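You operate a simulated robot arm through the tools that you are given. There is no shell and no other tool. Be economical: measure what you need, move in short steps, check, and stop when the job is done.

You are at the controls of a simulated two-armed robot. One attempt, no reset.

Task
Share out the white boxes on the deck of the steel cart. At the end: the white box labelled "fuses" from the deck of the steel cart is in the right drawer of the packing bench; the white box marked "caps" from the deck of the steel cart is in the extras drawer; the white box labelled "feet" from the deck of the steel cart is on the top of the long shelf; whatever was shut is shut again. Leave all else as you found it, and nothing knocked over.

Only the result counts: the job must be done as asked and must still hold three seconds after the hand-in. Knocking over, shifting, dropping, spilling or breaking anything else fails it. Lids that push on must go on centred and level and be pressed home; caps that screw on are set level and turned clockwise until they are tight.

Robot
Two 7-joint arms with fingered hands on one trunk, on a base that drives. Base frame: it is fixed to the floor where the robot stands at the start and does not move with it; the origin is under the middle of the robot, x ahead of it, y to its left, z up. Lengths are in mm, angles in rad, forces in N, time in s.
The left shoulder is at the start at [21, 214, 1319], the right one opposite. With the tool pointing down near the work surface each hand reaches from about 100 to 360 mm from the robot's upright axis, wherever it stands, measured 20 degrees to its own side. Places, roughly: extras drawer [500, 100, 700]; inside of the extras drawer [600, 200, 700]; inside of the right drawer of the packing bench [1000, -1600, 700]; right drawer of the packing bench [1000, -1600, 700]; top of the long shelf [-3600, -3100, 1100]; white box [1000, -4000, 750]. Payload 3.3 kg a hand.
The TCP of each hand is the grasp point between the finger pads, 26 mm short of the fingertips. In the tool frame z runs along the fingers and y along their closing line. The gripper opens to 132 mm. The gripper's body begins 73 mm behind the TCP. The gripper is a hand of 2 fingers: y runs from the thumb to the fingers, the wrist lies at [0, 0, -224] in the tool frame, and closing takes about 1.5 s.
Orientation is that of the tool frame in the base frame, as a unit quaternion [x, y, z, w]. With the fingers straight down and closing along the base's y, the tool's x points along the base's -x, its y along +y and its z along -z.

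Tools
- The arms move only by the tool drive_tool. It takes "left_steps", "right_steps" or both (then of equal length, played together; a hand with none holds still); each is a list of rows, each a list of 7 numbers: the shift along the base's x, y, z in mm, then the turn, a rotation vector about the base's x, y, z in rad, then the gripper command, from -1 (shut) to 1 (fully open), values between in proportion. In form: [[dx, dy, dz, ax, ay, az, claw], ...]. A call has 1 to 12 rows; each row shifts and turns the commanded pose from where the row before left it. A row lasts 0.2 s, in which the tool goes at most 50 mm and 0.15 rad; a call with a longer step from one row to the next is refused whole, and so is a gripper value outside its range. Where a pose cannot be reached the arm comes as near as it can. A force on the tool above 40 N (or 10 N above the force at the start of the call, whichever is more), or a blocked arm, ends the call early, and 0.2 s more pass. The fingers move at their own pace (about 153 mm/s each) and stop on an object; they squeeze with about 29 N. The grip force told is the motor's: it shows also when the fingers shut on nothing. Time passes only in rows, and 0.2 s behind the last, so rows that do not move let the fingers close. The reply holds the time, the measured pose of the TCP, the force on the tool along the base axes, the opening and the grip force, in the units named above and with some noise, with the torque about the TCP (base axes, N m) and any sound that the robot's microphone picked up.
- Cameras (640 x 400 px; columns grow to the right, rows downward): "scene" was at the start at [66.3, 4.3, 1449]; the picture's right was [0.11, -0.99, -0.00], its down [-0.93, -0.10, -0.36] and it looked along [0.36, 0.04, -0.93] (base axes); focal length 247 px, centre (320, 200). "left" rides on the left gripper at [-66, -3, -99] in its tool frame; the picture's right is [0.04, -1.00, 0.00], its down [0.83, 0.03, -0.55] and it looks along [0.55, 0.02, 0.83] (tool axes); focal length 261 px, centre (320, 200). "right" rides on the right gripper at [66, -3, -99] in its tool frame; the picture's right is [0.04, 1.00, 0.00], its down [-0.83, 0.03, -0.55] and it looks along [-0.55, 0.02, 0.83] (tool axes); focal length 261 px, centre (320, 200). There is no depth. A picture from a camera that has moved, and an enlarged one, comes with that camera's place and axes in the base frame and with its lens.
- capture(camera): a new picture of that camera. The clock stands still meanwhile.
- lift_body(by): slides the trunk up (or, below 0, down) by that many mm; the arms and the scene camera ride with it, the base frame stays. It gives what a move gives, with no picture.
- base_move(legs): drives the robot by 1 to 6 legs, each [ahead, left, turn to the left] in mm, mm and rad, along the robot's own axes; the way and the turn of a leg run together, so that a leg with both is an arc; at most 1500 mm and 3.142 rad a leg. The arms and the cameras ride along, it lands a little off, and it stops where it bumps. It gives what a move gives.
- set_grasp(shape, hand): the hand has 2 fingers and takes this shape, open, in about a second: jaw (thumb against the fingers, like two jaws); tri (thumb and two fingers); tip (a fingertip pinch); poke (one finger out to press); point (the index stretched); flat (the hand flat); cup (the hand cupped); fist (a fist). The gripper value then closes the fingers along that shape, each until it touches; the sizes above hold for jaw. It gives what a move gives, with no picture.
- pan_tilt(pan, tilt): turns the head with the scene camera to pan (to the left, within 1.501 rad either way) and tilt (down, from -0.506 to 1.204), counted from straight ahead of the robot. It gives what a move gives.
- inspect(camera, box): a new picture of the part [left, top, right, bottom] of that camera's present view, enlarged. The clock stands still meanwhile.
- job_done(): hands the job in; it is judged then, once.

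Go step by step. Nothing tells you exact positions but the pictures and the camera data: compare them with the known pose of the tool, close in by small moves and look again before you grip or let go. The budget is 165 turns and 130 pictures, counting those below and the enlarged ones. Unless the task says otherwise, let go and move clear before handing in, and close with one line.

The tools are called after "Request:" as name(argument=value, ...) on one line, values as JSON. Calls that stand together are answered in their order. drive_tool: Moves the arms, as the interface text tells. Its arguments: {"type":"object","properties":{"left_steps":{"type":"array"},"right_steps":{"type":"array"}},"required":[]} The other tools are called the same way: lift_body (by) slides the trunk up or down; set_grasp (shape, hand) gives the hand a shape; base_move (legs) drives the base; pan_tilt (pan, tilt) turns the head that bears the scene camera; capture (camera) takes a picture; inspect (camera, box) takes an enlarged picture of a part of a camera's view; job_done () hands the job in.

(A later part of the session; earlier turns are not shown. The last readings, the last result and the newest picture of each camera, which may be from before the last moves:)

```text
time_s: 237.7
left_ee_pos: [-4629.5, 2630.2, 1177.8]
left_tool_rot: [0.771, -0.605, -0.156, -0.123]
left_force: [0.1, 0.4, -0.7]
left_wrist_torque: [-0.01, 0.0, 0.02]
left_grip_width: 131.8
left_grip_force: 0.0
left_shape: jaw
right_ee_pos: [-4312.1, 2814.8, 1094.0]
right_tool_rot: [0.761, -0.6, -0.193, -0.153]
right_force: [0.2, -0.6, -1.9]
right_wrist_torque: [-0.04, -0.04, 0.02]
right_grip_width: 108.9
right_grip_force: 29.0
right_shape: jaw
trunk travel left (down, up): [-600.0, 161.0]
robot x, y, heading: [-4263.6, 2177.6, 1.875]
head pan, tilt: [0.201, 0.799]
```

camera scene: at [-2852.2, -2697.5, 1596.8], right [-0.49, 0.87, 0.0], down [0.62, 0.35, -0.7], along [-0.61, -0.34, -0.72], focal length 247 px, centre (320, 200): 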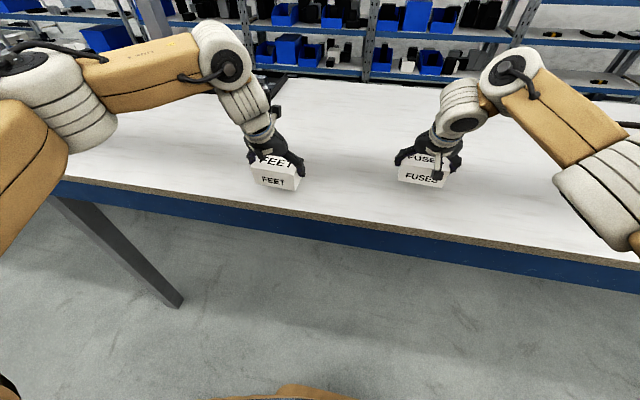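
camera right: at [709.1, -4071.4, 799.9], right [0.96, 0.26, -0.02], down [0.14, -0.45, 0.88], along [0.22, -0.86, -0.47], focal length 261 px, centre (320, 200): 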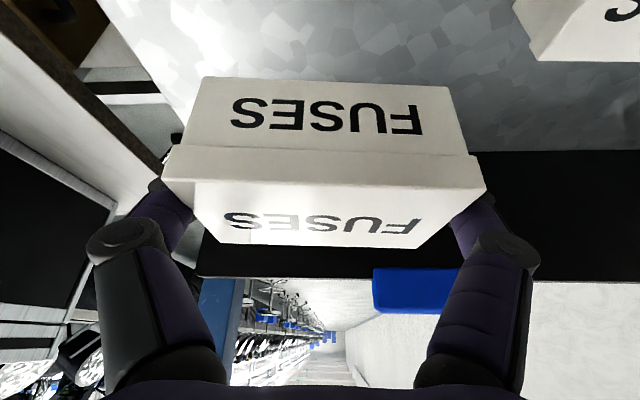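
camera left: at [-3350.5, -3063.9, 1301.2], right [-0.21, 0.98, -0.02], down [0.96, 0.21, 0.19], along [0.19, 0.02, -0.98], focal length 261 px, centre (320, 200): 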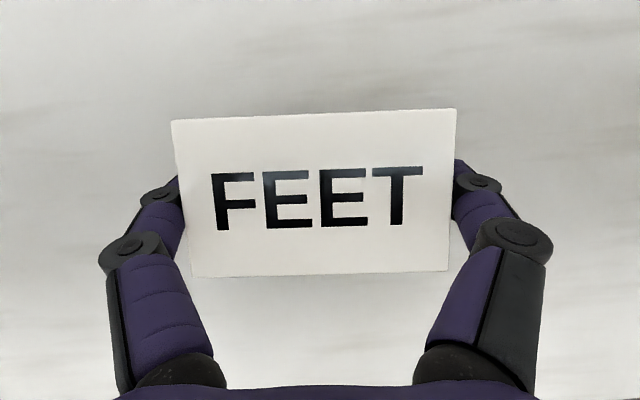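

Request:
base_move(legs=[[1500, 0, 0], [980, 0, 0], [0, 0, -1.58]])

Request:
pan_tilt(pan=0.0, tilt=0.35)

Request:
capture(camera="scene")

```text
time_s: 253.8
left_ee_pos: [-4636.2, 4913.6, 1179.5]
left_tool_rot: [-0.128, 0.972, 0.026, 0.197]
left_force: [0.7, 1.3, 0.8]
left_wrist_torque: [-0.01, -0.02, -0.02]
left_grip_width: 131.9
left_grip_force: 0.0
left_shape: jaw
right_ee_pos: [-4444.0, 4600.9, 1094.2]
right_tool_rot: [-0.126, 0.961, 0.031, 0.245]
right_force: [-0.7, -1.4, -1.2]
right_wrist_torque: [0.02, -0.01, -0.01]
right_grip_width: 108.9
right_grip_force: 28.7
right_shape: jaw
trunk travel left (down, up): [-600.0, 161.0]
robot x, y, heading: [-5086.4, 4535.6, 0.328]
head pan, tilt: [0.201, 0.799]
```

```text
time_s: 254.7
left_ee_pos: [-4634.6, 4914.0, 1179.2]
left_tool_rot: [-0.128, 0.972, 0.026, 0.197]
left_force: [-1.0, 0.4, 0.3]
left_wrist_torque: [0.01, -0.03, 0.01]
left_grip_width: 132.0
left_grip_force: 0.1
left_shape: jaw
right_ee_pos: [-4443.0, 4601.3, 1095.4]
right_tool_rot: [-0.126, 0.961, 0.031, 0.246]
right_force: [0.0, -0.1, -2.4]
right_wrist_torque: [-0.01, 0.01, -0.05]
right_grip_width: 108.8
right_grip_force: 28.7
right_shape: jaw
trunk travel left (down, up): [-600.0, 161.0]
robot x, y, heading: [-5085.1, 4534.1, 0.335]
head pan, tilt: [0.0, 0.351]
```

```text
75 pictures are left
camera scene: at [-4985.4, 4565.5, 1516.3], right [0.32, -0.95, 0.0], down [-0.33, -0.11, -0.94], along [0.89, 0.3, -0.34], focal length 247 px, centre (320, 200)
```

scene: 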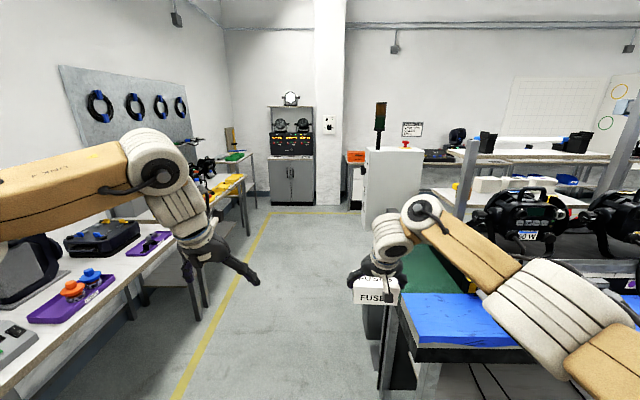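

Request:
base_move(legs=[[0, 290, -0.036], [1500, 0, 0]])

Request:
capture(camera="scene")

```text
time_s: 263.6
left_ee_pos: [-3312.6, 5603.6, 1178.4]
left_tool_rot: [-0.114, 0.973, 0.023, 0.197]
left_force: [-0.1, 0.3, 0.4]
left_wrist_torque: [-0.02, 0.05, 0.01]
left_grip_width: 131.8
left_grip_force: 0.1
left_shape: jaw
right_ee_pos: [-3130.0, 5285.0, 1094.2]
right_tool_rot: [-0.11, 0.963, 0.028, 0.245]
right_force: [0.4, 0.5, -1.5]
right_wrist_torque: [0.02, 0.01, 0.05]
right_grip_width: 108.9
right_grip_force: 29.5
right_shape: jaw
trunk travel left (down, up): [-600.0, 161.0]
robot x, y, heading: [-3774.6, 5241.0, 0.297]
head pan, tilt: [0.0, 0.351]
```

```text
74 pictures are left
camera scene: at [-3672.9, 5266.9, 1516.4], right [0.29, -0.96, 0.0], down [-0.33, -0.1, -0.94], along [0.9, 0.28, -0.34], focal length 247 px, centre (320, 200)
```

scene: 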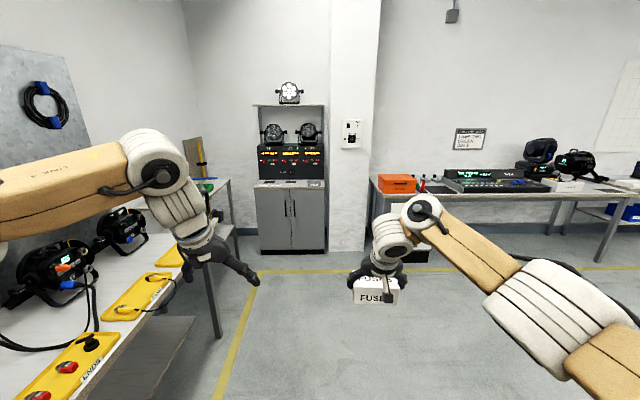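

Request:
base_move(legs=[[1500, 0, 0], [130, 0, 0], [0, 0, -1.575], [1500, 0, 0]])

```text
time_s: 282.6
left_ee_pos: [-1377.4, 3863.0, 1179.2]
left_tool_rot: [0.596, 0.778, -0.121, 0.157]
left_force: [0.2, 0.3, 0.5]
left_wrist_torque: [0.0, 0.01, 0.0]
left_grip_width: 131.9
left_grip_force: 0.1
left_shape: jaw
right_ee_pos: [-1689.5, 3671.4, 1096.0]
right_tool_rot: [0.591, 0.768, -0.151, 0.195]
right_force: [-0.1, 0.1, -2.6]
right_wrist_torque: [0.0, 0.03, -0.01]
right_grip_width: 109.3
right_grip_force: 29.5
right_shape: jaw
trunk travel left (down, up): [-600.0, 161.0]
robot x, y, heading: [-1755.0, 4311.1, -1.241]
head pan, tilt: [0.0, 0.351]
```

Request:
base_move(legs=[[0, 0, -0.033], [1500, 0, 0], [1500, 0, 0], [1500, 0, 0]])

Request:
pan_tilt(pan=0.5, tilt=0.4)

Request:
capture(camera="scene")

```text
time_s: 304.7
left_ee_pos: [-126.9, -524.5, 1178.8]
left_tool_rot: [0.614, 0.764, -0.124, 0.155]
left_force: [0.0, -0.8, 1.1]
left_wrist_torque: [0.01, 0.02, 0.02]
left_grip_width: 131.8
left_grip_force: 0.0
left_shape: jaw
right_ee_pos: [-447.5, -702.4, 1094.9]
right_tool_rot: [0.608, 0.755, -0.155, 0.192]
right_force: [-0.1, 0.3, -1.8]
right_wrist_torque: [0.02, 0.03, 0.01]
right_grip_width: 108.7
right_grip_force: 29.4
right_shape: jaw
trunk travel left (down, up): [-600.0, 161.0]
robot x, y, heading: [-481.6, -60.1, -1.285]
head pan, tilt: [0.0, 0.351]
```

```text
time_s: 305.6
left_ee_pos: [-125.9, -524.5, 1178.9]
left_tool_rot: [0.613, 0.764, -0.125, 0.155]
left_force: [-0.2, -0.1, -0.3]
left_wrist_torque: [-0.01, 0.04, 0.02]
left_grip_width: 132.0
left_grip_force: 0.1
left_shape: jaw
right_ee_pos: [-447.5, -701.7, 1093.2]
right_tool_rot: [0.608, 0.754, -0.156, 0.193]
right_force: [-0.2, 0.1, -1.4]
right_wrist_torque: [0.0, -0.02, 0.01]
right_grip_width: 108.8
right_grip_force: 28.9
right_shape: jaw
trunk travel left (down, up): [-600.0, 161.0]
robot x, y, heading: [-488.5, -57.7, -1.285]
head pan, tilt: [0.499, 0.4]
```

```text
73 pictures are left
camera scene: at [-418.1, -139.0, 1511.9], right [-0.71, -0.7, 0.0], down [-0.27, 0.28, -0.92], along [0.65, -0.65, -0.39], focal length 247 px, centre (320, 200)
```

scene: 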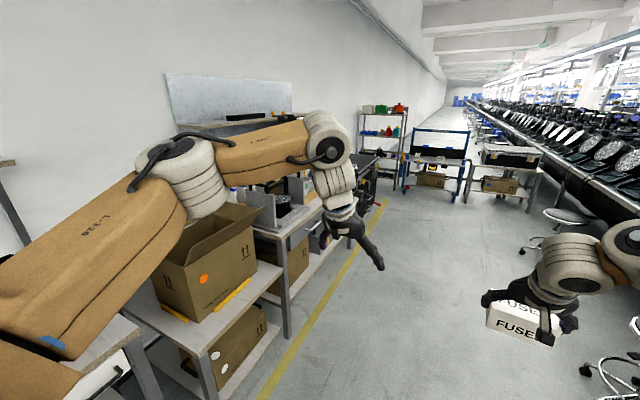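

Request:
base_move(legs=[[1500, -150, 0], [200, 0, 0], [0, 0, 1.575]])

Request:
pan_tilt(pan=0.0, tilt=0.55)

Request:
capture(camera="scene")

```text
refused: leg 1 is longer than a leg can be; nothing moved
```

```text
time_s: 306.5
left_ee_pos: [-127.0, -524.8, 1178.7]
left_tool_rot: [0.613, 0.765, -0.123, 0.155]
left_force: [-0.1, 0.8, -0.2]
left_wrist_torque: [0.02, 0.0, -0.01]
left_grip_width: 132.0
left_grip_force: 0.1
left_shape: jaw
right_ee_pos: [-446.9, -702.8, 1094.4]
right_tool_rot: [0.608, 0.754, -0.156, 0.192]
right_force: [0.5, -0.4, -1.5]
right_wrist_torque: [0.02, 0.02, -0.05]
right_grip_width: 108.8
right_grip_force: 29.7
right_shape: jaw
trunk travel left (down, up): [-600.0, 161.0]
robot x, y, heading: [-486.6, -59.2, -1.288]
head pan, tilt: [0.0, 0.55]
```

```text
72 pictures are left
camera scene: at [-458.2, -159.4, 1498.2], right [-0.96, -0.28, 0.0], down [-0.15, 0.5, -0.85], along [0.24, -0.82, -0.52], focal length 247 px, centre (320, 200)
```

scene: 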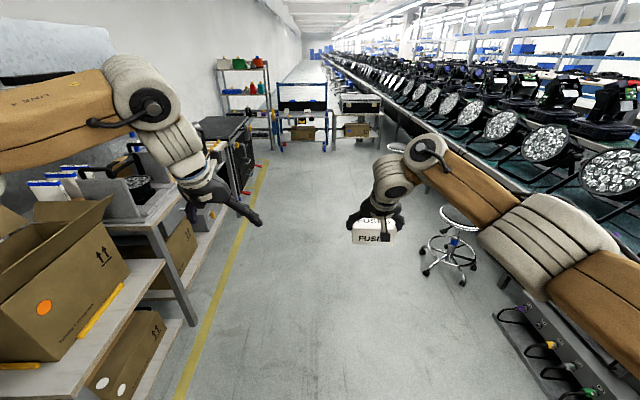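

Request:
base_move(legs=[[1400, -130, 0], [300, 0, 0], [0, 0, 1.575]])

Request:
capture(camera="scene")

```text
time_s: 318.9
left_ee_pos: [320.7, -1347.1, 1178.5]
left_tool_rot: [-0.109, 0.974, 0.023, 0.198]
left_force: [-0.3, -0.4, 0.0]
left_wrist_torque: [0.01, 0.02, -0.01]
left_grip_width: 131.9
left_grip_force: 0.1
left_shape: jaw
right_ee_pos: [499.7, -1667.2, 1094.1]
right_tool_rot: [-0.105, 0.963, 0.026, 0.246]
right_force: [-0.6, -0.3, -1.5]
right_wrist_torque: [0.0, 0.02, 0.04]
right_grip_width: 109.1
right_grip_force: 28.9
right_shape: jaw
trunk travel left (down, up): [-600.0, 161.0]
robot x, y, heading: [-144.1, -1705.1, 0.289]
head pan, tilt: [0.0, 0.55]
```

```text
71 pictures are left
camera scene: at [-46.2, -1680.1, 1498.1], right [0.28, -0.96, 0.0], down [-0.5, -0.15, -0.85], along [0.82, 0.24, -0.52], focal length 247 px, centre (320, 200)
```

scene: 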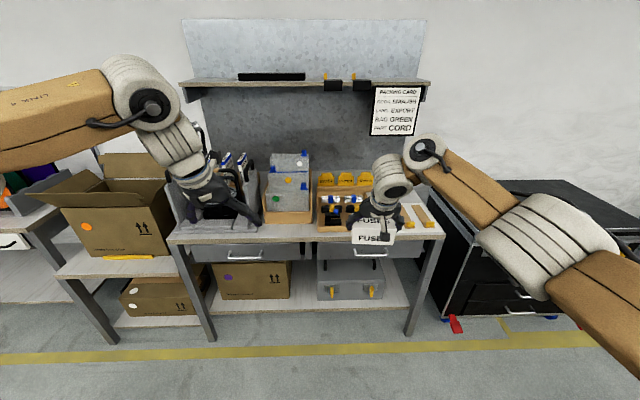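

The packing bench has two drawers; the right one's handle is at about (854, -1659). I'll pull the hands back over the aisle before driving nearer.

Request:
drive_tool(left_steps=[[-38, -12, 0, 0, 0, 0, 1], [-38, -12, 0, 0, 0, 0, 1], [-38, -12, 0, 0, 0, 0, 1], [-38, -12, 0, 0, 0, 0, 1], [0, 0, 0, 0, 0, 0, 1]], right_steps=[[-42, -13, 0, 0, 0, 0, -1], [-42, -13, 0, 0, 0, 0, -1], [-42, -13, 0, 0, 0, 0, -1], [-42, -13, 0, 0, 0, 0, -1], [-42, -13, 0, 0, 0, 0, -1]])

Request:
base_move(legs=[[400, -320, 0.005]])

Request:
pan_tilt(pan=0.0, tilt=0.8)

Request:
capture(camera="scene")

```text
time_s: 320.1
left_ee_pos: [166.4, -1393.7, 1180.3]
left_tool_rot: [-0.109, 0.974, 0.022, 0.197]
left_force: [0.0, 0.2, -0.1]
left_wrist_torque: [0.0, -0.04, -0.03]
left_grip_width: 132.1
left_grip_force: 0.0
left_shape: jaw
right_ee_pos: [339.8, -1711.3, 1099.3]
right_tool_rot: [-0.105, 0.963, 0.026, 0.245]
right_force: [-0.8, -0.6, -1.8]
right_wrist_torque: [0.0, -0.01, -0.02]
right_grip_width: 108.7
right_grip_force: 29.0
right_shape: jaw
right hand out of reach, approached as far as the arm can: row 1, 2
trunk travel left (down, up): [-600.0, 161.0]
robot x, y, heading: [-144.3, -1705.3, 0.288]
head pan, tilt: [0.0, 0.55]
```

```text
time_s: 323.1
left_ee_pos: [639.8, -1585.2, 1179.9]
left_tool_rot: [-0.109, 0.974, 0.022, 0.197]
left_force: [-0.5, -0.1, -0.7]
left_wrist_torque: [-0.07, -0.01, 0.01]
left_grip_width: 132.0
left_grip_force: 0.1
left_shape: jaw
right_ee_pos: [811.0, -1901.7, 1099.2]
right_tool_rot: [-0.105, 0.963, 0.025, 0.245]
right_force: [0.8, 0.3, -1.0]
right_wrist_torque: [0.01, -0.01, -0.02]
right_grip_width: 108.6
right_grip_force: 28.9
right_shape: jaw
trunk travel left (down, up): [-600.0, 161.0]
robot x, y, heading: [329.6, -1900.0, 0.286]
head pan, tilt: [0.0, 0.55]
```

```text
time_s: 323.9
left_ee_pos: [639.2, -1583.6, 1179.6]
left_tool_rot: [-0.109, 0.974, 0.022, 0.197]
left_force: [-1.4, 0.7, -0.1]
left_wrist_torque: [-0.03, 0.02, 0.01]
left_grip_width: 131.8
left_grip_force: 0.1
left_shape: jaw
right_ee_pos: [811.3, -1900.8, 1099.6]
right_tool_rot: [-0.105, 0.963, 0.026, 0.246]
right_force: [-0.3, -0.3, -1.6]
right_wrist_torque: [-0.04, -0.03, -0.02]
right_grip_width: 109.0
right_grip_force: 29.1
right_shape: jaw
trunk travel left (down, up): [-600.0, 161.0]
robot x, y, heading: [329.3, -1901.2, 0.284]
head pan, tilt: [0.0, 0.799]
```

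```text
70 pictures are left
camera scene: at [416.4, -1873.9, 1476.8], right [0.28, -0.96, 0.0], down [-0.69, -0.2, -0.7], along [0.67, 0.2, -0.72], focal length 247 px, centre (320, 200)
```

scene: 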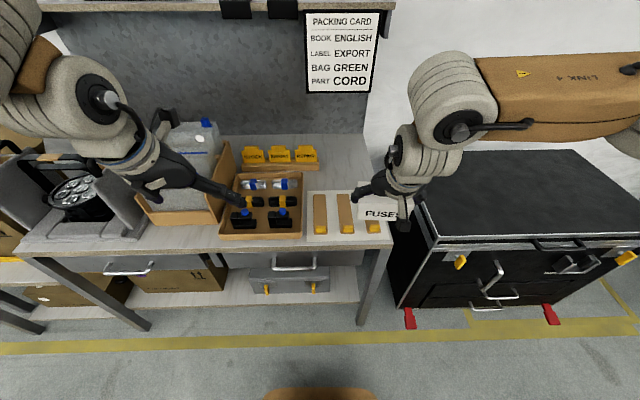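

Request:
inspect(camera="scene", box=[200, 220, 400, 345])

Request:
capture(camera="right")

```text
3.20 times, centred on (300, 282) of scene
camera zoom: at [416.4, -1873.9, 1476.8], right [0.28, -0.96, 0.0], down [-0.69, -0.2, -0.7], along [0.67, 0.2, -0.72], focal length 792 px, centre (384, -64)
```

zoom: 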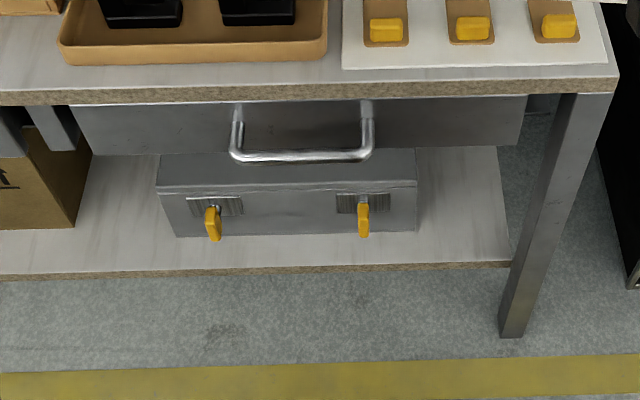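

```text
68 pictures are left
camera right: at [708.6, -1925.5, 1154.7], right [-0.25, 0.97, -0.02], down [0.45, 0.14, 0.88], along [0.86, 0.21, -0.47], focal length 261 px, centre (320, 200)
```

right: 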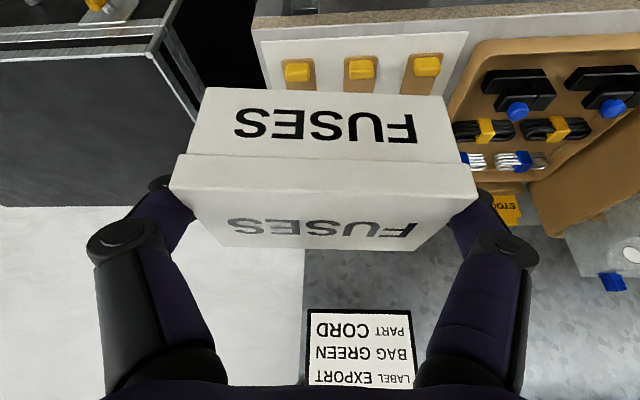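

The handle is a U-bar just below the bench edge. I'll lower the trunk, close the left fingers into a hook, bring them above the handle and measure it.

Request:
lift_body(by=-200)

Request:
drive_tool(left_steps=[[12, -40, -20, 0, 0, 0, -1], [12, -40, -20, 0, 0, 0, -1], [12, -40, -20, 0, 0, 0, -1], [0, 0, -20, 0, 0, 0, -1], [0, 0, -20, 0, 0, 0, -1]])

Request:
capture(camera="left")

Request:
capture(camera="scene")

```text
time_s: 326.0
left_ee_pos: [638.5, -1584.4, 981.1]
left_tool_rot: [-0.11, 0.974, 0.023, 0.197]
left_force: [0.1, 0.3, -0.5]
left_wrist_torque: [0.01, -0.01, 0.01]
left_grip_width: 131.9
left_grip_force: 0.1
left_shape: jaw
right_ee_pos: [812.3, -1901.3, 900.3]
right_tool_rot: [-0.106, 0.963, 0.026, 0.245]
right_force: [0.9, -0.4, -1.1]
right_wrist_torque: [-0.05, 0.02, -0.02]
right_grip_width: 108.9
right_grip_force: 29.2
right_shape: jaw
trunk travel left (down, up): [-400.0, 361.0]
robot x, y, heading: [332.8, -1902.1, 0.288]
head pan, tilt: [0.0, 0.799]
```

```text
time_s: 327.2
left_ee_pos: [677.2, -1705.7, 878.9]
left_tool_rot: [-0.109, 0.974, 0.022, 0.198]
left_force: [0.9, 0.3, 0.0]
left_wrist_torque: [0.0, 0.0, -0.04]
left_grip_width: 0.1
left_grip_force: 28.5
left_shape: jaw
right_ee_pos: [811.5, -1901.8, 898.4]
right_tool_rot: [-0.105, 0.963, 0.026, 0.245]
right_force: [0.0, -0.1, -1.6]
right_wrist_torque: [0.0, 0.05, 0.04]
right_grip_width: 108.4
right_grip_force: 29.3
right_shape: jaw
trunk travel left (down, up): [-400.0, 361.0]
robot x, y, heading: [326.5, -1899.3, 0.288]
head pan, tilt: [0.0, 0.799]
```

```text
67 pictures are left
camera left: at [697.3, -1703.1, 995.9], right [0.18, -0.98, -0.02], down [-0.97, -0.18, 0.19], along [-0.19, -0.02, -0.98], focal length 261 px, centre (320, 200)
```

left: 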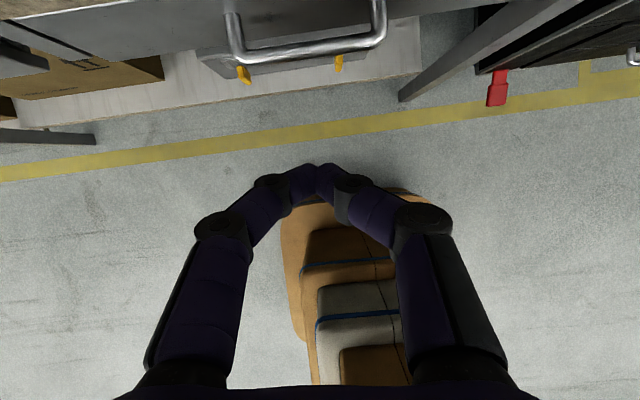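

```text
66 pictures are left
camera scene: at [431.0, -1870.0, 1276.1], right [0.28, -0.96, 0.0], down [-0.69, -0.2, -0.7], along [0.67, 0.2, -0.72], focal length 247 px, centre (320, 200)
```

scene: 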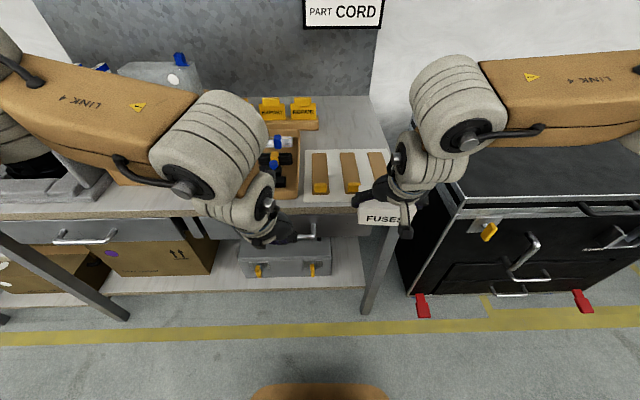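

Request:
drive_tool(left_steps=[[21, 7, -30, 0, 0, 0, -1], [21, 7, -30, 0, 0, 0, -1], [21, 8, -30, 0, 0, 0, -1]])

Request:
capture(camera="left")

```text
time_s: 328.0
left_ee_pos: [740.3, -1681.4, 789.3]
left_tool_rot: [-0.108, 0.974, 0.022, 0.197]
left_force: [-0.3, 0.1, 0.7]
left_wrist_torque: [0.02, 0.0, 0.02]
left_grip_width: 0.1
left_grip_force: 28.8
left_shape: jaw
right_ee_pos: [812.0, -1901.2, 900.0]
right_tool_rot: [-0.105, 0.963, 0.026, 0.246]
right_force: [0.6, 0.3, -1.7]
right_wrist_torque: [-0.03, 0.01, 0.0]
right_grip_width: 108.6
right_grip_force: 28.6
right_shape: jaw
trunk travel left (down, up): [-400.0, 361.0]
robot x, y, heading: [328.6, -1898.7, 0.29]
head pan, tilt: [0.0, 0.799]
```

```text
65 pictures are left
camera left: at [760.4, -1679.4, 906.3], right [0.18, -0.98, -0.02], down [-0.97, -0.18, 0.19], along [-0.19, -0.02, -0.98], focal length 261 px, centre (320, 200)
```

left: 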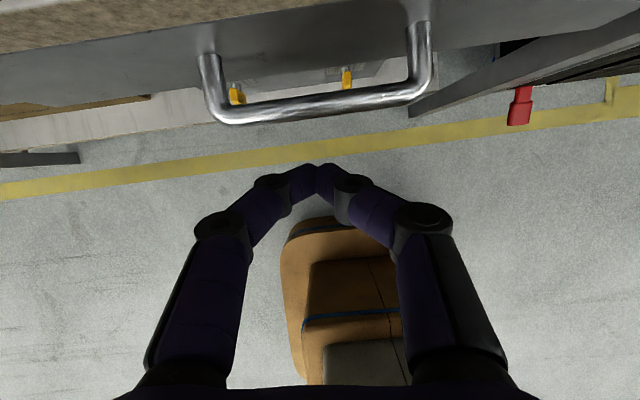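

The bar is at about (792, -1670, 716) with a 34 mm gap behind it. I'll turn the hand 90° about its axis so one finger goes behind the bar and the grip can clamp it.

Request:
drive_tool(left_steps=[[-5, -2, 10, -0.0521, -0.0158, 0.129, 0], [-5, -2, 10, -0.0521, -0.0158, 0.129, 0], [-5, -2, 10, -0.0521, -0.0158, 0.129, 0], [0, 0, 0, -0.0521, -0.0158, 0.129, 0], [0, 0, 0, -0.0521, -0.0158, 0.129, 0], [0, 0, 0, -0.0521, -0.0158, 0.129, 0], [0, 0, 0, -0.0521, -0.0158, 0.129, 0], [0, 0, 0, -0.0521, -0.0158, 0.129, 0], [0, 0, 0, -0.0521, -0.0158, 0.129, 0], [0, 0, 0, -0.0521, -0.0158, 0.129, 0], [0, 0, 0, -0.0521, -0.0158, 0.129, -0.2]])

Request:
capture(camera="left")

Request:
capture(camera="scene")

```text
time_s: 330.4
left_ee_pos: [723.4, -1689.0, 820.7]
left_tool_rot: [0.757, -0.618, 0.119, -0.177]
left_force: [-0.5, 0.0, -0.9]
left_wrist_torque: [-0.02, -0.01, 0.0]
left_grip_width: 53.4
left_grip_force: 0.1
left_shape: jaw
right_ee_pos: [811.5, -1901.8, 899.7]
right_tool_rot: [-0.106, 0.963, 0.026, 0.245]
right_force: [-0.3, 0.2, -1.5]
right_wrist_torque: [-0.03, 0.04, 0.05]
right_grip_width: 108.9
right_grip_force: 28.7
right_shape: jaw
trunk travel left (down, up): [-400.0, 361.0]
robot x, y, heading: [328.8, -1895.3, 0.289]
head pan, tilt: [0.0, 0.799]
```

```text
64 pictures are left
camera left: at [672.0, -1636.0, 913.7], right [0.9, 0.13, 0.41], down [-0.08, -0.89, 0.46], along [0.42, -0.45, -0.79], focal length 261 px, centre (320, 200)
```

left: 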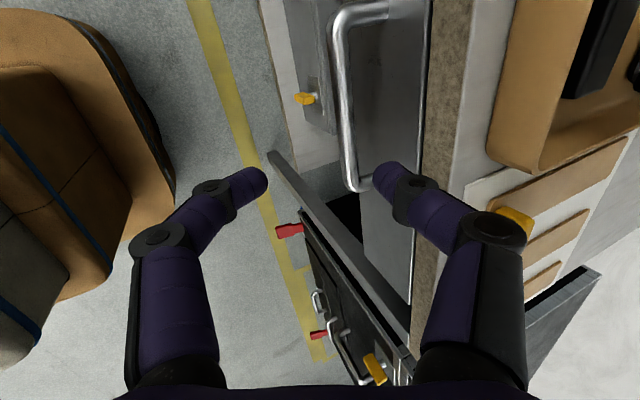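

```text
63 pictures are left
camera scene: at [430.8, -1869.9, 1276.1], right [0.28, -0.96, 0.0], down [-0.69, -0.2, -0.7], along [0.67, 0.2, -0.72], focal length 247 px, centre (320, 200)
```

scene: 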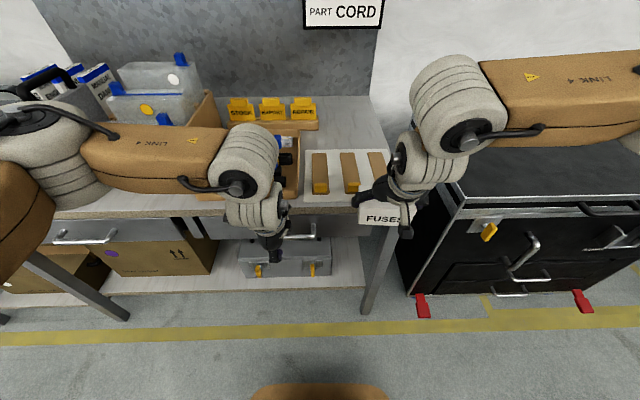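

The side view confirms the bar position. I'll narrow the opening to 30 mm, trim the yaw, and go in along the tool axis.

Request:
drive_tool(left_steps=[[13, 3, -2, -0.04, -0.012, 0.092, -0.545], [12, 3, -2, 0, 0, 0, -0.545], [14, 4, -32, 0, 0, 0, -0.545]])

Request:
capture(camera="left")

```text
time_s: 331.2
left_ee_pos: [762.8, -1678.0, 784.8]
left_tool_rot: [0.786, -0.58, 0.128, -0.17]
left_force: [-0.7, -0.2, -1.2]
left_wrist_torque: [-0.01, 0.0, -0.02]
left_grip_width: 30.3
left_grip_force: 0.1
left_shape: jaw
right_ee_pos: [811.9, -1901.7, 898.9]
right_tool_rot: [-0.105, 0.963, 0.026, 0.246]
right_force: [-1.9, 0.5, -1.6]
right_wrist_torque: [-0.01, 0.0, -0.03]
right_grip_width: 108.5
right_grip_force: 29.0
right_shape: jaw
trunk travel left (down, up): [-400.0, 361.0]
robot x, y, heading: [327.6, -1898.5, 0.29]
head pan, tilt: [0.0, 0.799]
```

```text
62 pictures are left
camera left: at [706.0, -1626.2, 875.0], right [0.88, 0.23, 0.41], down [0.0, -0.87, 0.49], along [0.47, -0.44, -0.77], focal length 261 px, centre (320, 200)
```

left: 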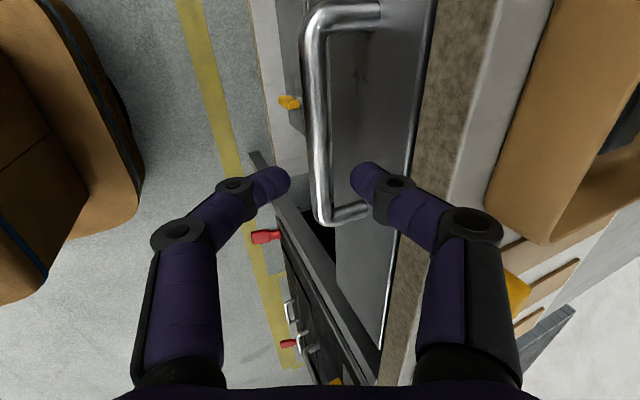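

Request:
drive_tool(left_steps=[[10, 3, -25, 0, 0, 0, -0.545], [9, 2, -22, 0, 0, 0, -0.545]])

Request:
capture(camera="left")

```text
time_s: 331.8
left_ee_pos: [781.8, -1674.1, 737.5]
left_tool_rot: [0.786, -0.58, 0.127, -0.17]
left_force: [-0.6, 0.2, -0.1]
left_wrist_torque: [-0.02, 0.0, -0.01]
left_grip_width: 30.1
left_grip_force: 0.1
left_shape: jaw
right_ee_pos: [811.7, -1901.6, 900.6]
right_tool_rot: [-0.106, 0.963, 0.026, 0.245]
right_force: [0.5, -0.3, -1.3]
right_wrist_torque: [-0.03, 0.01, -0.01]
right_grip_width: 108.9
right_grip_force: 28.9
right_shape: jaw
trunk travel left (down, up): [-400.0, 361.0]
robot x, y, heading: [329.4, -1899.6, 0.286]
head pan, tilt: [0.0, 0.799]
```

```text
61 pictures are left
camera left: at [724.2, -1621.7, 827.8], right [0.88, 0.23, 0.42], down [-0.01, -0.87, 0.49], along [0.47, -0.43, -0.77], focal length 261 px, centre (320, 200)
```

left: 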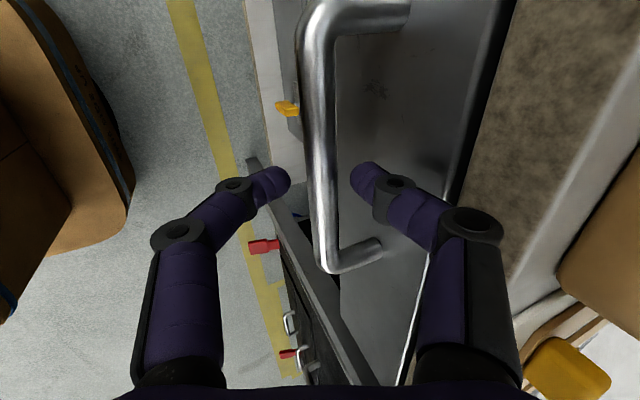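

Request:
drive_tool(left_steps=[[9, 2, -21, 0, 0, 0, -0.545], [0, 0, 0, 0, 0, 0, -1], [0, 0, 0, 0, 0, 0, -1], [0, 0, 0, 0, 0, 0, -1]])

Request:
capture(camera="left")

```text
time_s: 332.8
left_ee_pos: [789.1, -1671.8, 715.8]
left_tool_rot: [0.786, -0.581, 0.128, -0.17]
left_force: [0.6, -0.4, -4.1]
left_wrist_torque: [0.01, 0.01, 0.04]
left_grip_width: 0.0
left_grip_force: 28.9
left_shape: jaw
right_ee_pos: [811.0, -1901.8, 900.4]
right_tool_rot: [-0.106, 0.963, 0.026, 0.246]
right_force: [0.4, -0.4, -1.7]
right_wrist_torque: [-0.01, -0.01, 0.01]
right_grip_width: 108.8
right_grip_force: 28.9
right_shape: jaw
trunk travel left (down, up): [-400.0, 361.0]
robot x, y, heading: [327.1, -1896.5, 0.291]
head pan, tilt: [0.0, 0.799]
```

```text
60 pictures are left
camera left: at [732.2, -1620.0, 806.0], right [0.88, 0.23, 0.41], down [0.0, -0.87, 0.49], along [0.47, -0.44, -0.77], focal length 261 px, centre (320, 200)
```

left: 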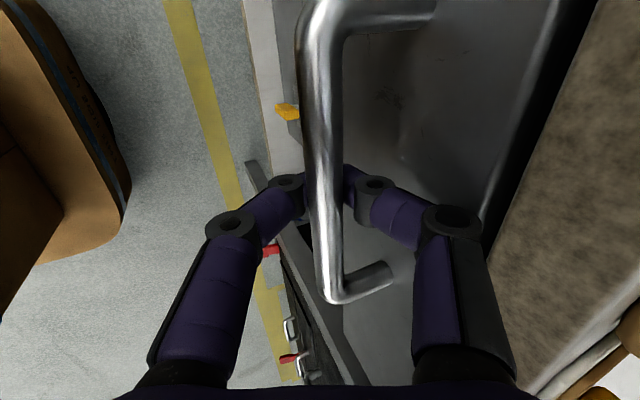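

The fingers have closed in a loop around the bar. I'll pull the drawer open by backing the base.

Request:
base_move(legs=[[-100, 0, 0]])

Request:
capture(camera="scene")

```text
time_s: 334.0
left_ee_pos: [692.7, -1701.7, 715.3]
left_tool_rot: [0.786, -0.581, 0.127, -0.17]
left_force: [2.5, -5.2, -8.6]
left_wrist_torque: [-0.04, 0.0, -0.02]
left_grip_width: 0.0
left_grip_force: 28.9
left_shape: jaw
right_ee_pos: [715.4, -1930.5, 899.8]
right_tool_rot: [-0.105, 0.963, 0.026, 0.246]
right_force: [0.3, -0.1, -2.0]
right_wrist_torque: [0.05, 0.0, 0.0]
right_grip_width: 108.8
right_grip_force: 29.2
right_shape: jaw
trunk travel left (down, up): [-400.0, 361.0]
robot x, y, heading: [232.4, -1929.2, 0.285]
head pan, tilt: [0.0, 0.799]
```

```text
59 pictures are left
camera scene: at [334.2, -1899.0, 1276.1], right [0.28, -0.96, 0.0], down [-0.69, -0.2, -0.7], along [0.67, 0.2, -0.72], focal length 247 px, centre (320, 200)
```

scene: 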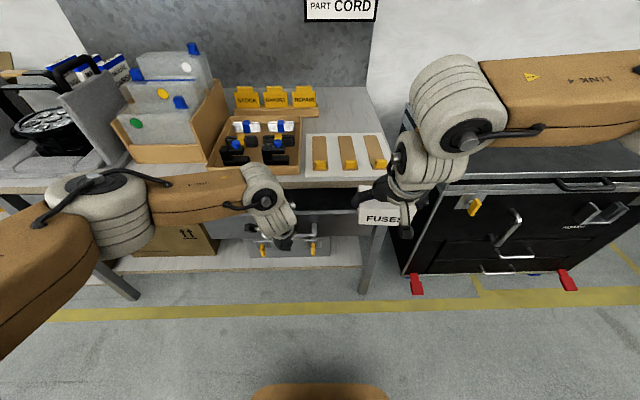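

It's sliding open. I'll pull farther.

Request:
base_move(legs=[[-140, 0, 0]])

Request:
capture(camera="scene")

```text
time_s: 335.3
left_ee_pos: [557.4, -1739.7, 715.8]
left_tool_rot: [0.785, -0.582, 0.127, -0.17]
left_force: [1.6, -2.2, -7.5]
left_wrist_torque: [0.0, -0.01, -0.05]
left_grip_width: 0.0
left_grip_force: 29.5
left_shape: jaw
right_ee_pos: [579.1, -1970.3, 899.6]
right_tool_rot: [-0.105, 0.963, 0.026, 0.247]
right_force: [0.9, 0.9, -2.4]
right_wrist_torque: [-0.02, -0.01, 0.0]
right_grip_width: 108.9
right_grip_force: 29.0
right_shape: jaw
trunk travel left (down, up): [-400.0, 361.0]
robot x, y, heading: [99.7, -1966.8, 0.291]
head pan, tilt: [0.0, 0.799]
```

```text
58 pictures are left
camera scene: at [199.3, -1938.7, 1276.1], right [0.28, -0.96, 0.0], down [-0.69, -0.2, -0.7], along [0.67, 0.2, -0.72], focal length 247 px, centre (320, 200)
```

scene: 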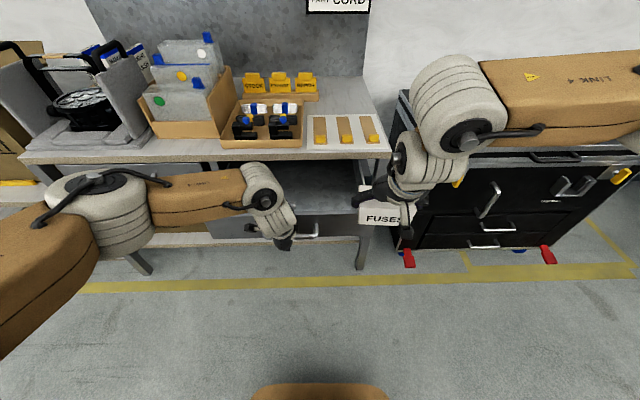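

Request:
drive_tool(left_steps=[[0, 0, 0, 0, 0, 0, -0.545], [0, 0, 0, 0, 0, 0, -0.545], [-9, -3, 22, 0, 0, 0, -0.545], [-9, -3, 22, 0, 0, 0, -0.545], [-14, -4, 33, 0, 0, 0, -0.545], [-14, -4, 33, 0, 0, 0, -0.545], [-14, 40, 10, 0, 0, 0, -0.545], [-14, 40, 10, 0, 0, 0, -0.545], [-14, 40, 10, 0, 0, 0, -0.545]])

Request:
capture(camera="scene")

```text
time_s: 337.3
left_ee_pos: [468.0, -1632.4, 856.4]
left_tool_rot: [0.787, -0.58, 0.127, -0.17]
left_force: [0.8, -0.8, 1.0]
left_wrist_torque: [0.01, 0.01, 0.05]
left_grip_width: 29.4
left_grip_force: 0.0
left_shape: jaw
right_ee_pos: [579.8, -1970.5, 900.1]
right_tool_rot: [-0.106, 0.963, 0.026, 0.245]
right_force: [-0.2, 0.5, -1.6]
right_wrist_torque: [0.01, 0.01, 0.02]
right_grip_width: 108.6
right_grip_force: 28.9
right_shape: jaw
trunk travel left (down, up): [-400.0, 361.0]
robot x, y, heading: [96.4, -1970.8, 0.289]
head pan, tilt: [0.0, 0.799]
```

```text
57 pictures are left
camera scene: at [198.4, -1937.8, 1276.2], right [0.28, -0.96, 0.0], down [-0.69, -0.2, -0.7], along [0.67, 0.2, -0.72], focal length 247 px, centre (320, 200)
```

scene: 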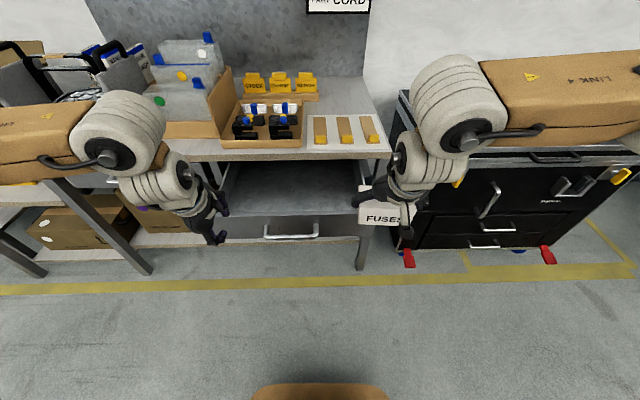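

Request:
inspect(camera="scene", box=[190, 140, 390, 265])

```text
3.20 times, centred on (290, 202) of scene
camera zoom: at [198.4, -1937.8, 1276.2], right [0.28, -0.96, 0.0], down [-0.69, -0.2, -0.7], along [0.67, 0.2, -0.72], focal length 792 px, centre (416, 192)
```

zoom: 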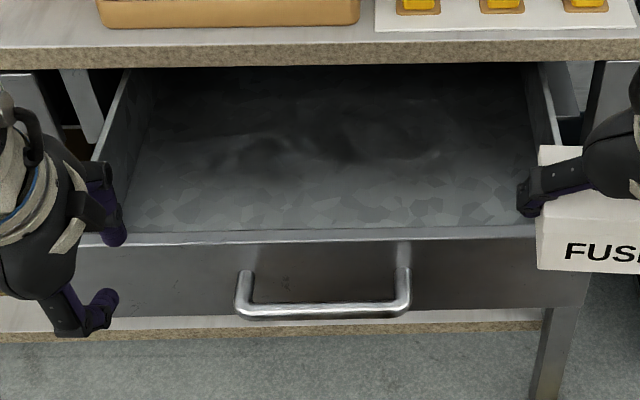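

The drawer is open about 235 mm and empty. I'll shift the base left and forward to bring the right hand over it.

Request:
base_move(legs=[[130, 220, 0.004]])

Request:
capture(camera="scene")

Request:
capture(camera="right")

```text
time_s: 339.2
left_ee_pos: [524.8, -1380.7, 854.9]
left_tool_rot: [0.79, -0.576, 0.126, -0.17]
left_force: [-0.3, 0.2, -0.6]
left_wrist_torque: [0.02, -0.02, 0.01]
left_grip_width: 29.7
left_grip_force: 0.1
left_shape: jaw
right_ee_pos: [640.8, -1715.1, 899.1]
right_tool_rot: [-0.111, 0.963, 0.026, 0.246]
right_force: [0.3, 0.2, -1.9]
right_wrist_torque: [-0.05, 0.04, -0.04]
right_grip_width: 108.8
right_grip_force: 29.0
right_shape: jaw
trunk travel left (down, up): [-400.0, 361.0]
robot x, y, heading: [156.9, -1718.1, 0.302]
head pan, tilt: [0.0, 0.799]
```

```text
55 pictures are left
camera scene: at [259.6, -1688.1, 1276.1], right [0.3, -0.96, 0.0], down [-0.69, -0.21, -0.7], along [0.67, 0.21, -0.72], focal length 247 px, centre (320, 200)
```

scene: 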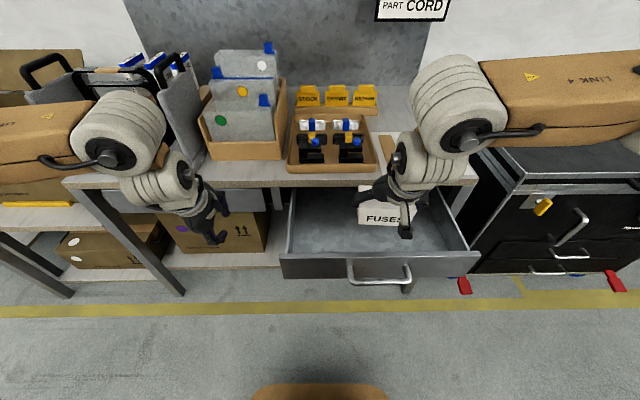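

```text
54 pictures are left
camera right: at [538.1, -1740.8, 954.6], right [-0.26, 0.96, -0.02], down [0.45, 0.14, 0.88], along [0.86, 0.22, -0.47], focal length 261 px, centre (320, 200)
```

right: 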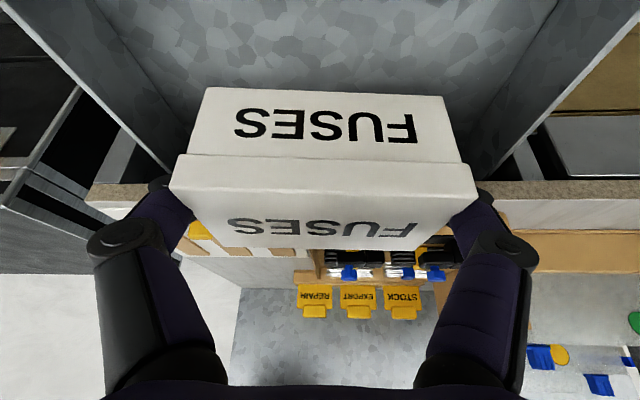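

Request:
drive_tool(right_steps=[[26, 8, 0, 0, 0, 0.035, -1], [27, 9, 0, 0, 0, 0.035, -1], [0, 0, -40, 0, 0, 0, -1], [0, 0, -40, 0, 0, 0, -1], [0, 0, -35, 0, 0, 0, -1]])

Request:
inspect(camera="scene", box=[270, 150, 490, 290])

Request:
capture(camera="right")

```text
time_s: 340.4
left_ee_pos: [525.6, -1380.1, 855.5]
left_tool_rot: [0.789, -0.576, 0.125, -0.171]
left_force: [0.3, 0.6, 0.1]
left_wrist_torque: [0.01, 0.01, -0.03]
left_grip_width: 29.9
left_grip_force: 0.0
left_shape: jaw
right_ee_pos: [694.0, -1698.3, 784.5]
right_tool_rot: [-0.146, 0.958, 0.036, 0.244]
right_force: [0.2, -0.4, -1.5]
right_wrist_torque: [-0.03, 0.04, 0.03]
right_grip_width: 108.5
right_grip_force: 28.8
right_shape: jaw
trunk travel left (down, up): [-400.0, 361.0]
robot x, y, heading: [159.8, -1716.3, 0.296]
head pan, tilt: [0.0, 0.799]
```

```text
2.86 times, centred on (380, 220) of scene
camera zoom: at [259.6, -1689.2, 1276.1], right [0.29, -0.96, 0.0], down [-0.69, -0.21, -0.7], along [0.67, 0.21, -0.72], focal length 707 px, centre (149, 143)
```

zoom: 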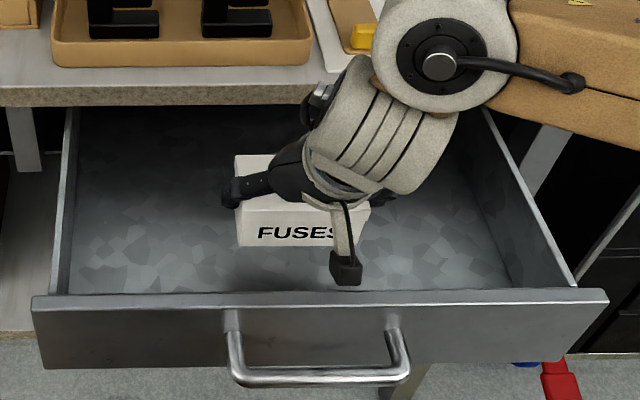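

```text
52 pictures are left
camera right: at [592.7, -1731.8, 839.1], right [-0.33, 0.94, -0.02], down [0.43, 0.17, 0.88], along [0.84, 0.28, -0.47], focal length 261 px, centre (320, 200)
```

right: 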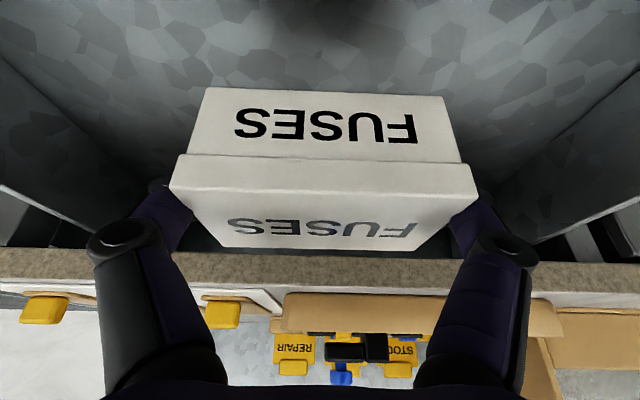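

Request:
drive_tool(right_steps=[[0, 0, -20, 0, 0, 0, -1], [0, 0, -15, 0, 0, 0, -1], [0, 0, -4, 0, 0, 0, -1], [0, 0, -4, 0, 0, 0, -1]])

```text
time_s: 341.4
left_ee_pos: [525.1, -1380.3, 855.4]
left_tool_rot: [0.79, -0.576, 0.125, -0.171]
left_force: [0.6, 0.0, -0.2]
left_wrist_torque: [0.0, 0.03, 0.02]
left_grip_width: 29.9
left_grip_force: 0.0
left_shape: jaw
right_ee_pos: [693.3, -1698.7, 742.7]
right_tool_rot: [-0.145, 0.958, 0.036, 0.245]
right_force: [0.1, -0.3, -1.2]
right_wrist_torque: [-0.02, 0.03, 0.02]
right_grip_width: 108.8
right_grip_force: 29.1
right_shape: jaw
trunk travel left (down, up): [-400.0, 361.0]
robot x, y, heading: [161.8, -1717.7, 0.296]
head pan, tilt: [0.0, 0.799]
```

Request:
drive_tool(right_steps=[[0, 0, -4, 0, 0, 0, -1], [0, 0, -4, 0, 0, 0, -1], [0, 0, -3, 0, 0, 0, -1]])

```text
time_s: 342.2
left_ee_pos: [525.8, -1380.2, 855.0]
left_tool_rot: [0.79, -0.575, 0.126, -0.171]
left_force: [0.0, -0.4, -0.3]
left_wrist_torque: [-0.01, 0.02, 0.0]
left_grip_width: 29.8
left_grip_force: 0.1
left_shape: jaw
right_ee_pos: [694.4, -1699.2, 731.4]
right_tool_rot: [-0.144, 0.958, 0.036, 0.245]
right_force: [0.3, -0.3, -2.0]
right_wrist_torque: [-0.01, -0.02, 0.03]
right_grip_width: 108.8
right_grip_force: 29.1
right_shape: jaw
trunk travel left (down, up): [-400.0, 361.0]
robot x, y, heading: [159.3, -1716.4, 0.3]
head pan, tilt: [0.0, 0.799]
```

Request:
drive_tool(right_steps=[[0, 0, -4, 0, 0, 0, -1], [0, 0, -4, 0, 0, 0, -1], [0, 0, -4, 0, 0, 0, -1]])

```text
time_s: 343.0
left_ee_pos: [525.5, -1379.6, 854.8]
left_tool_rot: [0.79, -0.575, 0.125, -0.171]
left_force: [0.0, -0.4, -0.3]
left_wrist_torque: [0.0, 0.02, -0.02]
left_grip_width: 29.7
left_grip_force: 0.1
left_shape: jaw
right_ee_pos: [693.2, -1699.4, 719.1]
right_tool_rot: [-0.145, 0.958, 0.036, 0.245]
right_force: [0.6, -0.6, -1.3]
right_wrist_torque: [-0.01, 0.03, 0.01]
right_grip_width: 108.8
right_grip_force: 28.9
right_shape: jaw
trunk travel left (down, up): [-400.0, 361.0]
robot x, y, heading: [160.1, -1719.6, 0.3]
head pan, tilt: [0.0, 0.799]
```

Request:
drive_tool(right_steps=[[0, 0, -4, 0, 0, 0, -1], [0, 0, -4, 0, 0, 0, -1], [0, 0, -4, 0, 0, 0, -1]])

Request:
inspect(camera="scene", box=[270, 150, 490, 290])

```text
time_s: 343.8
left_ee_pos: [523.3, -1381.5, 856.6]
left_tool_rot: [0.789, -0.576, 0.127, -0.172]
left_force: [-0.4, -0.4, 0.2]
left_wrist_torque: [-0.06, -0.02, 0.01]
left_grip_width: 29.9
left_grip_force: 0.1
left_shape: jaw
right_ee_pos: [695.0, -1698.5, 712.0]
right_tool_rot: [-0.144, 0.957, 0.038, 0.25]
right_force: [1.8, -2.1, 36.9]
right_wrist_torque: [0.13, -0.21, 0.13]
right_grip_width: 107.2
right_grip_force: 29.2
right_shape: jaw
trunk travel left (down, up): [-400.0, 361.0]
robot x, y, heading: [155.6, -1717.8, 0.299]
head pan, tilt: [0.0, 0.799]
```

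```text
2.86 times, centred on (380, 220) of scene
camera zoom: at [256.1, -1689.5, 1276.9], right [0.29, -0.96, 0.0], down [-0.68, -0.21, -0.7], along [0.67, 0.21, -0.72], focal length 707 px, centre (149, 143)
```

zoom: 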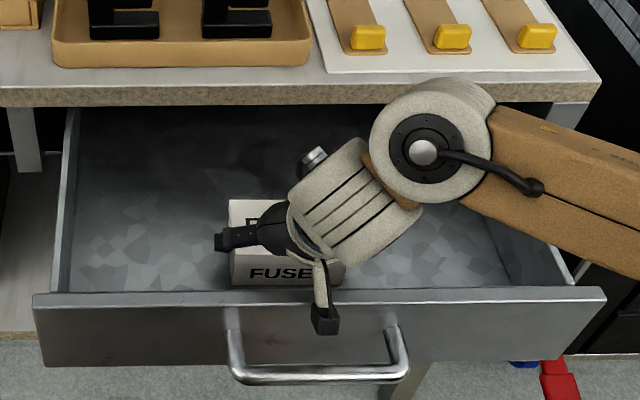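

Contact with the drawer floor. Release and lift out.

Request:
drive_tool(right_steps=[[0, 0, 5, 0, 0, 0, -1], [0, 0, 0, 0, 0, 0, 0.9], [0, 0, 0, 0, 0, 0, 0.9], [0, 0, 0, 0, 0, 0, 0.9], [0, 0, 0, 0, 0, 0, 0.9], [0, 0, 25, 0, 0, 0, 0.9], [0, 0, 40, 0, 0, 0, 0.9], [0, 0, 40, 0, 0, 0, 0.9], [0, 0, 40, 0, 0, 0, 0.9], [-30, -20, 40, 0, 0, 0, 0.9]])

Request:
inspect(camera="scene", box=[270, 150, 490, 290])

```text
refused: row 10 steps farther than a row can; nothing moved
```

```text
2.86 times, centred on (380, 220) of scene
camera zoom: at [256.1, -1689.5, 1276.9], right [0.29, -0.96, 0.0], down [-0.68, -0.21, -0.7], along [0.67, 0.21, -0.72], focal length 707 px, centre (149, 143)
```

zoom: 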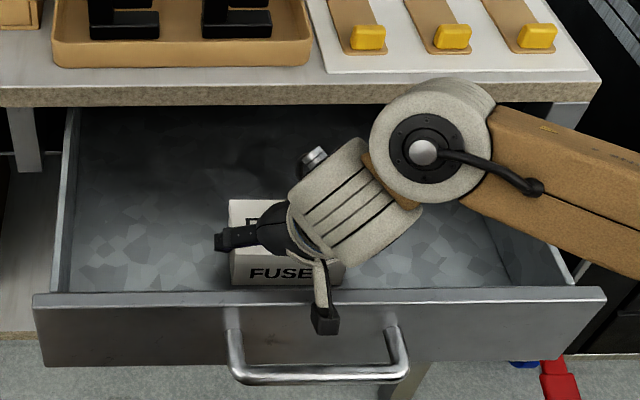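

Request:
drive_tool(right_steps=[[0, 0, 5, 0, 0, 0, -1], [0, 0, 0, 0, 0, 0, 0.9], [0, 0, 0, 0, 0, 0, 0.9], [0, 0, 0, 0, 0, 0, 0.9], [0, 0, 0, 0, 0, 0, 0.9], [0, 0, 25, 0, 0, 0, 0.9], [0, 0, 40, 0, 0, 0, 0.9], [0, 0, 40, 0, 0, 0, 0.9], [0, 0, 40, 0, 0, 0, 0.9], [-20, -6, 40, 0, 0, 0, 0.9]])

Request:
inspect(camera="scene", box=[270, 150, 490, 290])

```text
time_s: 346.0
left_ee_pos: [525.1, -1380.9, 856.0]
left_tool_rot: [0.79, -0.575, 0.126, -0.172]
left_force: [0.2, -0.5, 0.2]
left_wrist_torque: [-0.02, 0.04, 0.01]
left_grip_width: 29.6
left_grip_force: 0.0
left_shape: jaw
right_ee_pos: [674.5, -1703.2, 897.1]
right_tool_rot: [-0.144, 0.958, 0.035, 0.244]
right_force: [1.1, 0.3, 0.3]
right_wrist_torque: [0.01, 0.01, -0.01]
right_grip_width: 125.7
right_grip_force: 0.1
right_shape: jaw
trunk travel left (down, up): [-400.0, 361.0]
robot x, y, heading: [159.9, -1721.8, 0.302]
head pan, tilt: [0.0, 0.799]
```

```text
2.86 times, centred on (380, 220) of scene
camera zoom: at [258.5, -1689.1, 1276.2], right [0.3, -0.96, 0.0], down [-0.68, -0.21, -0.7], along [0.67, 0.21, -0.72], focal length 707 px, centre (149, 143)
```

zoom: 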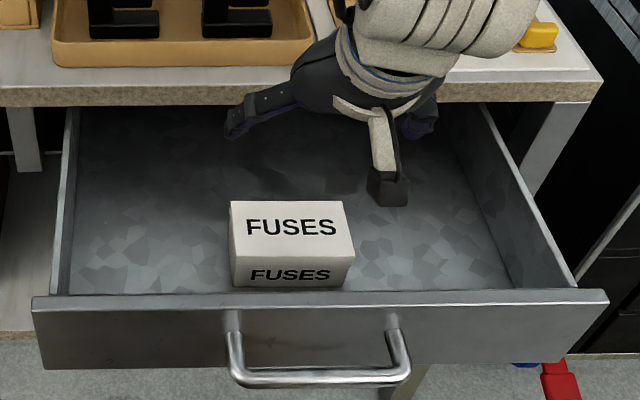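

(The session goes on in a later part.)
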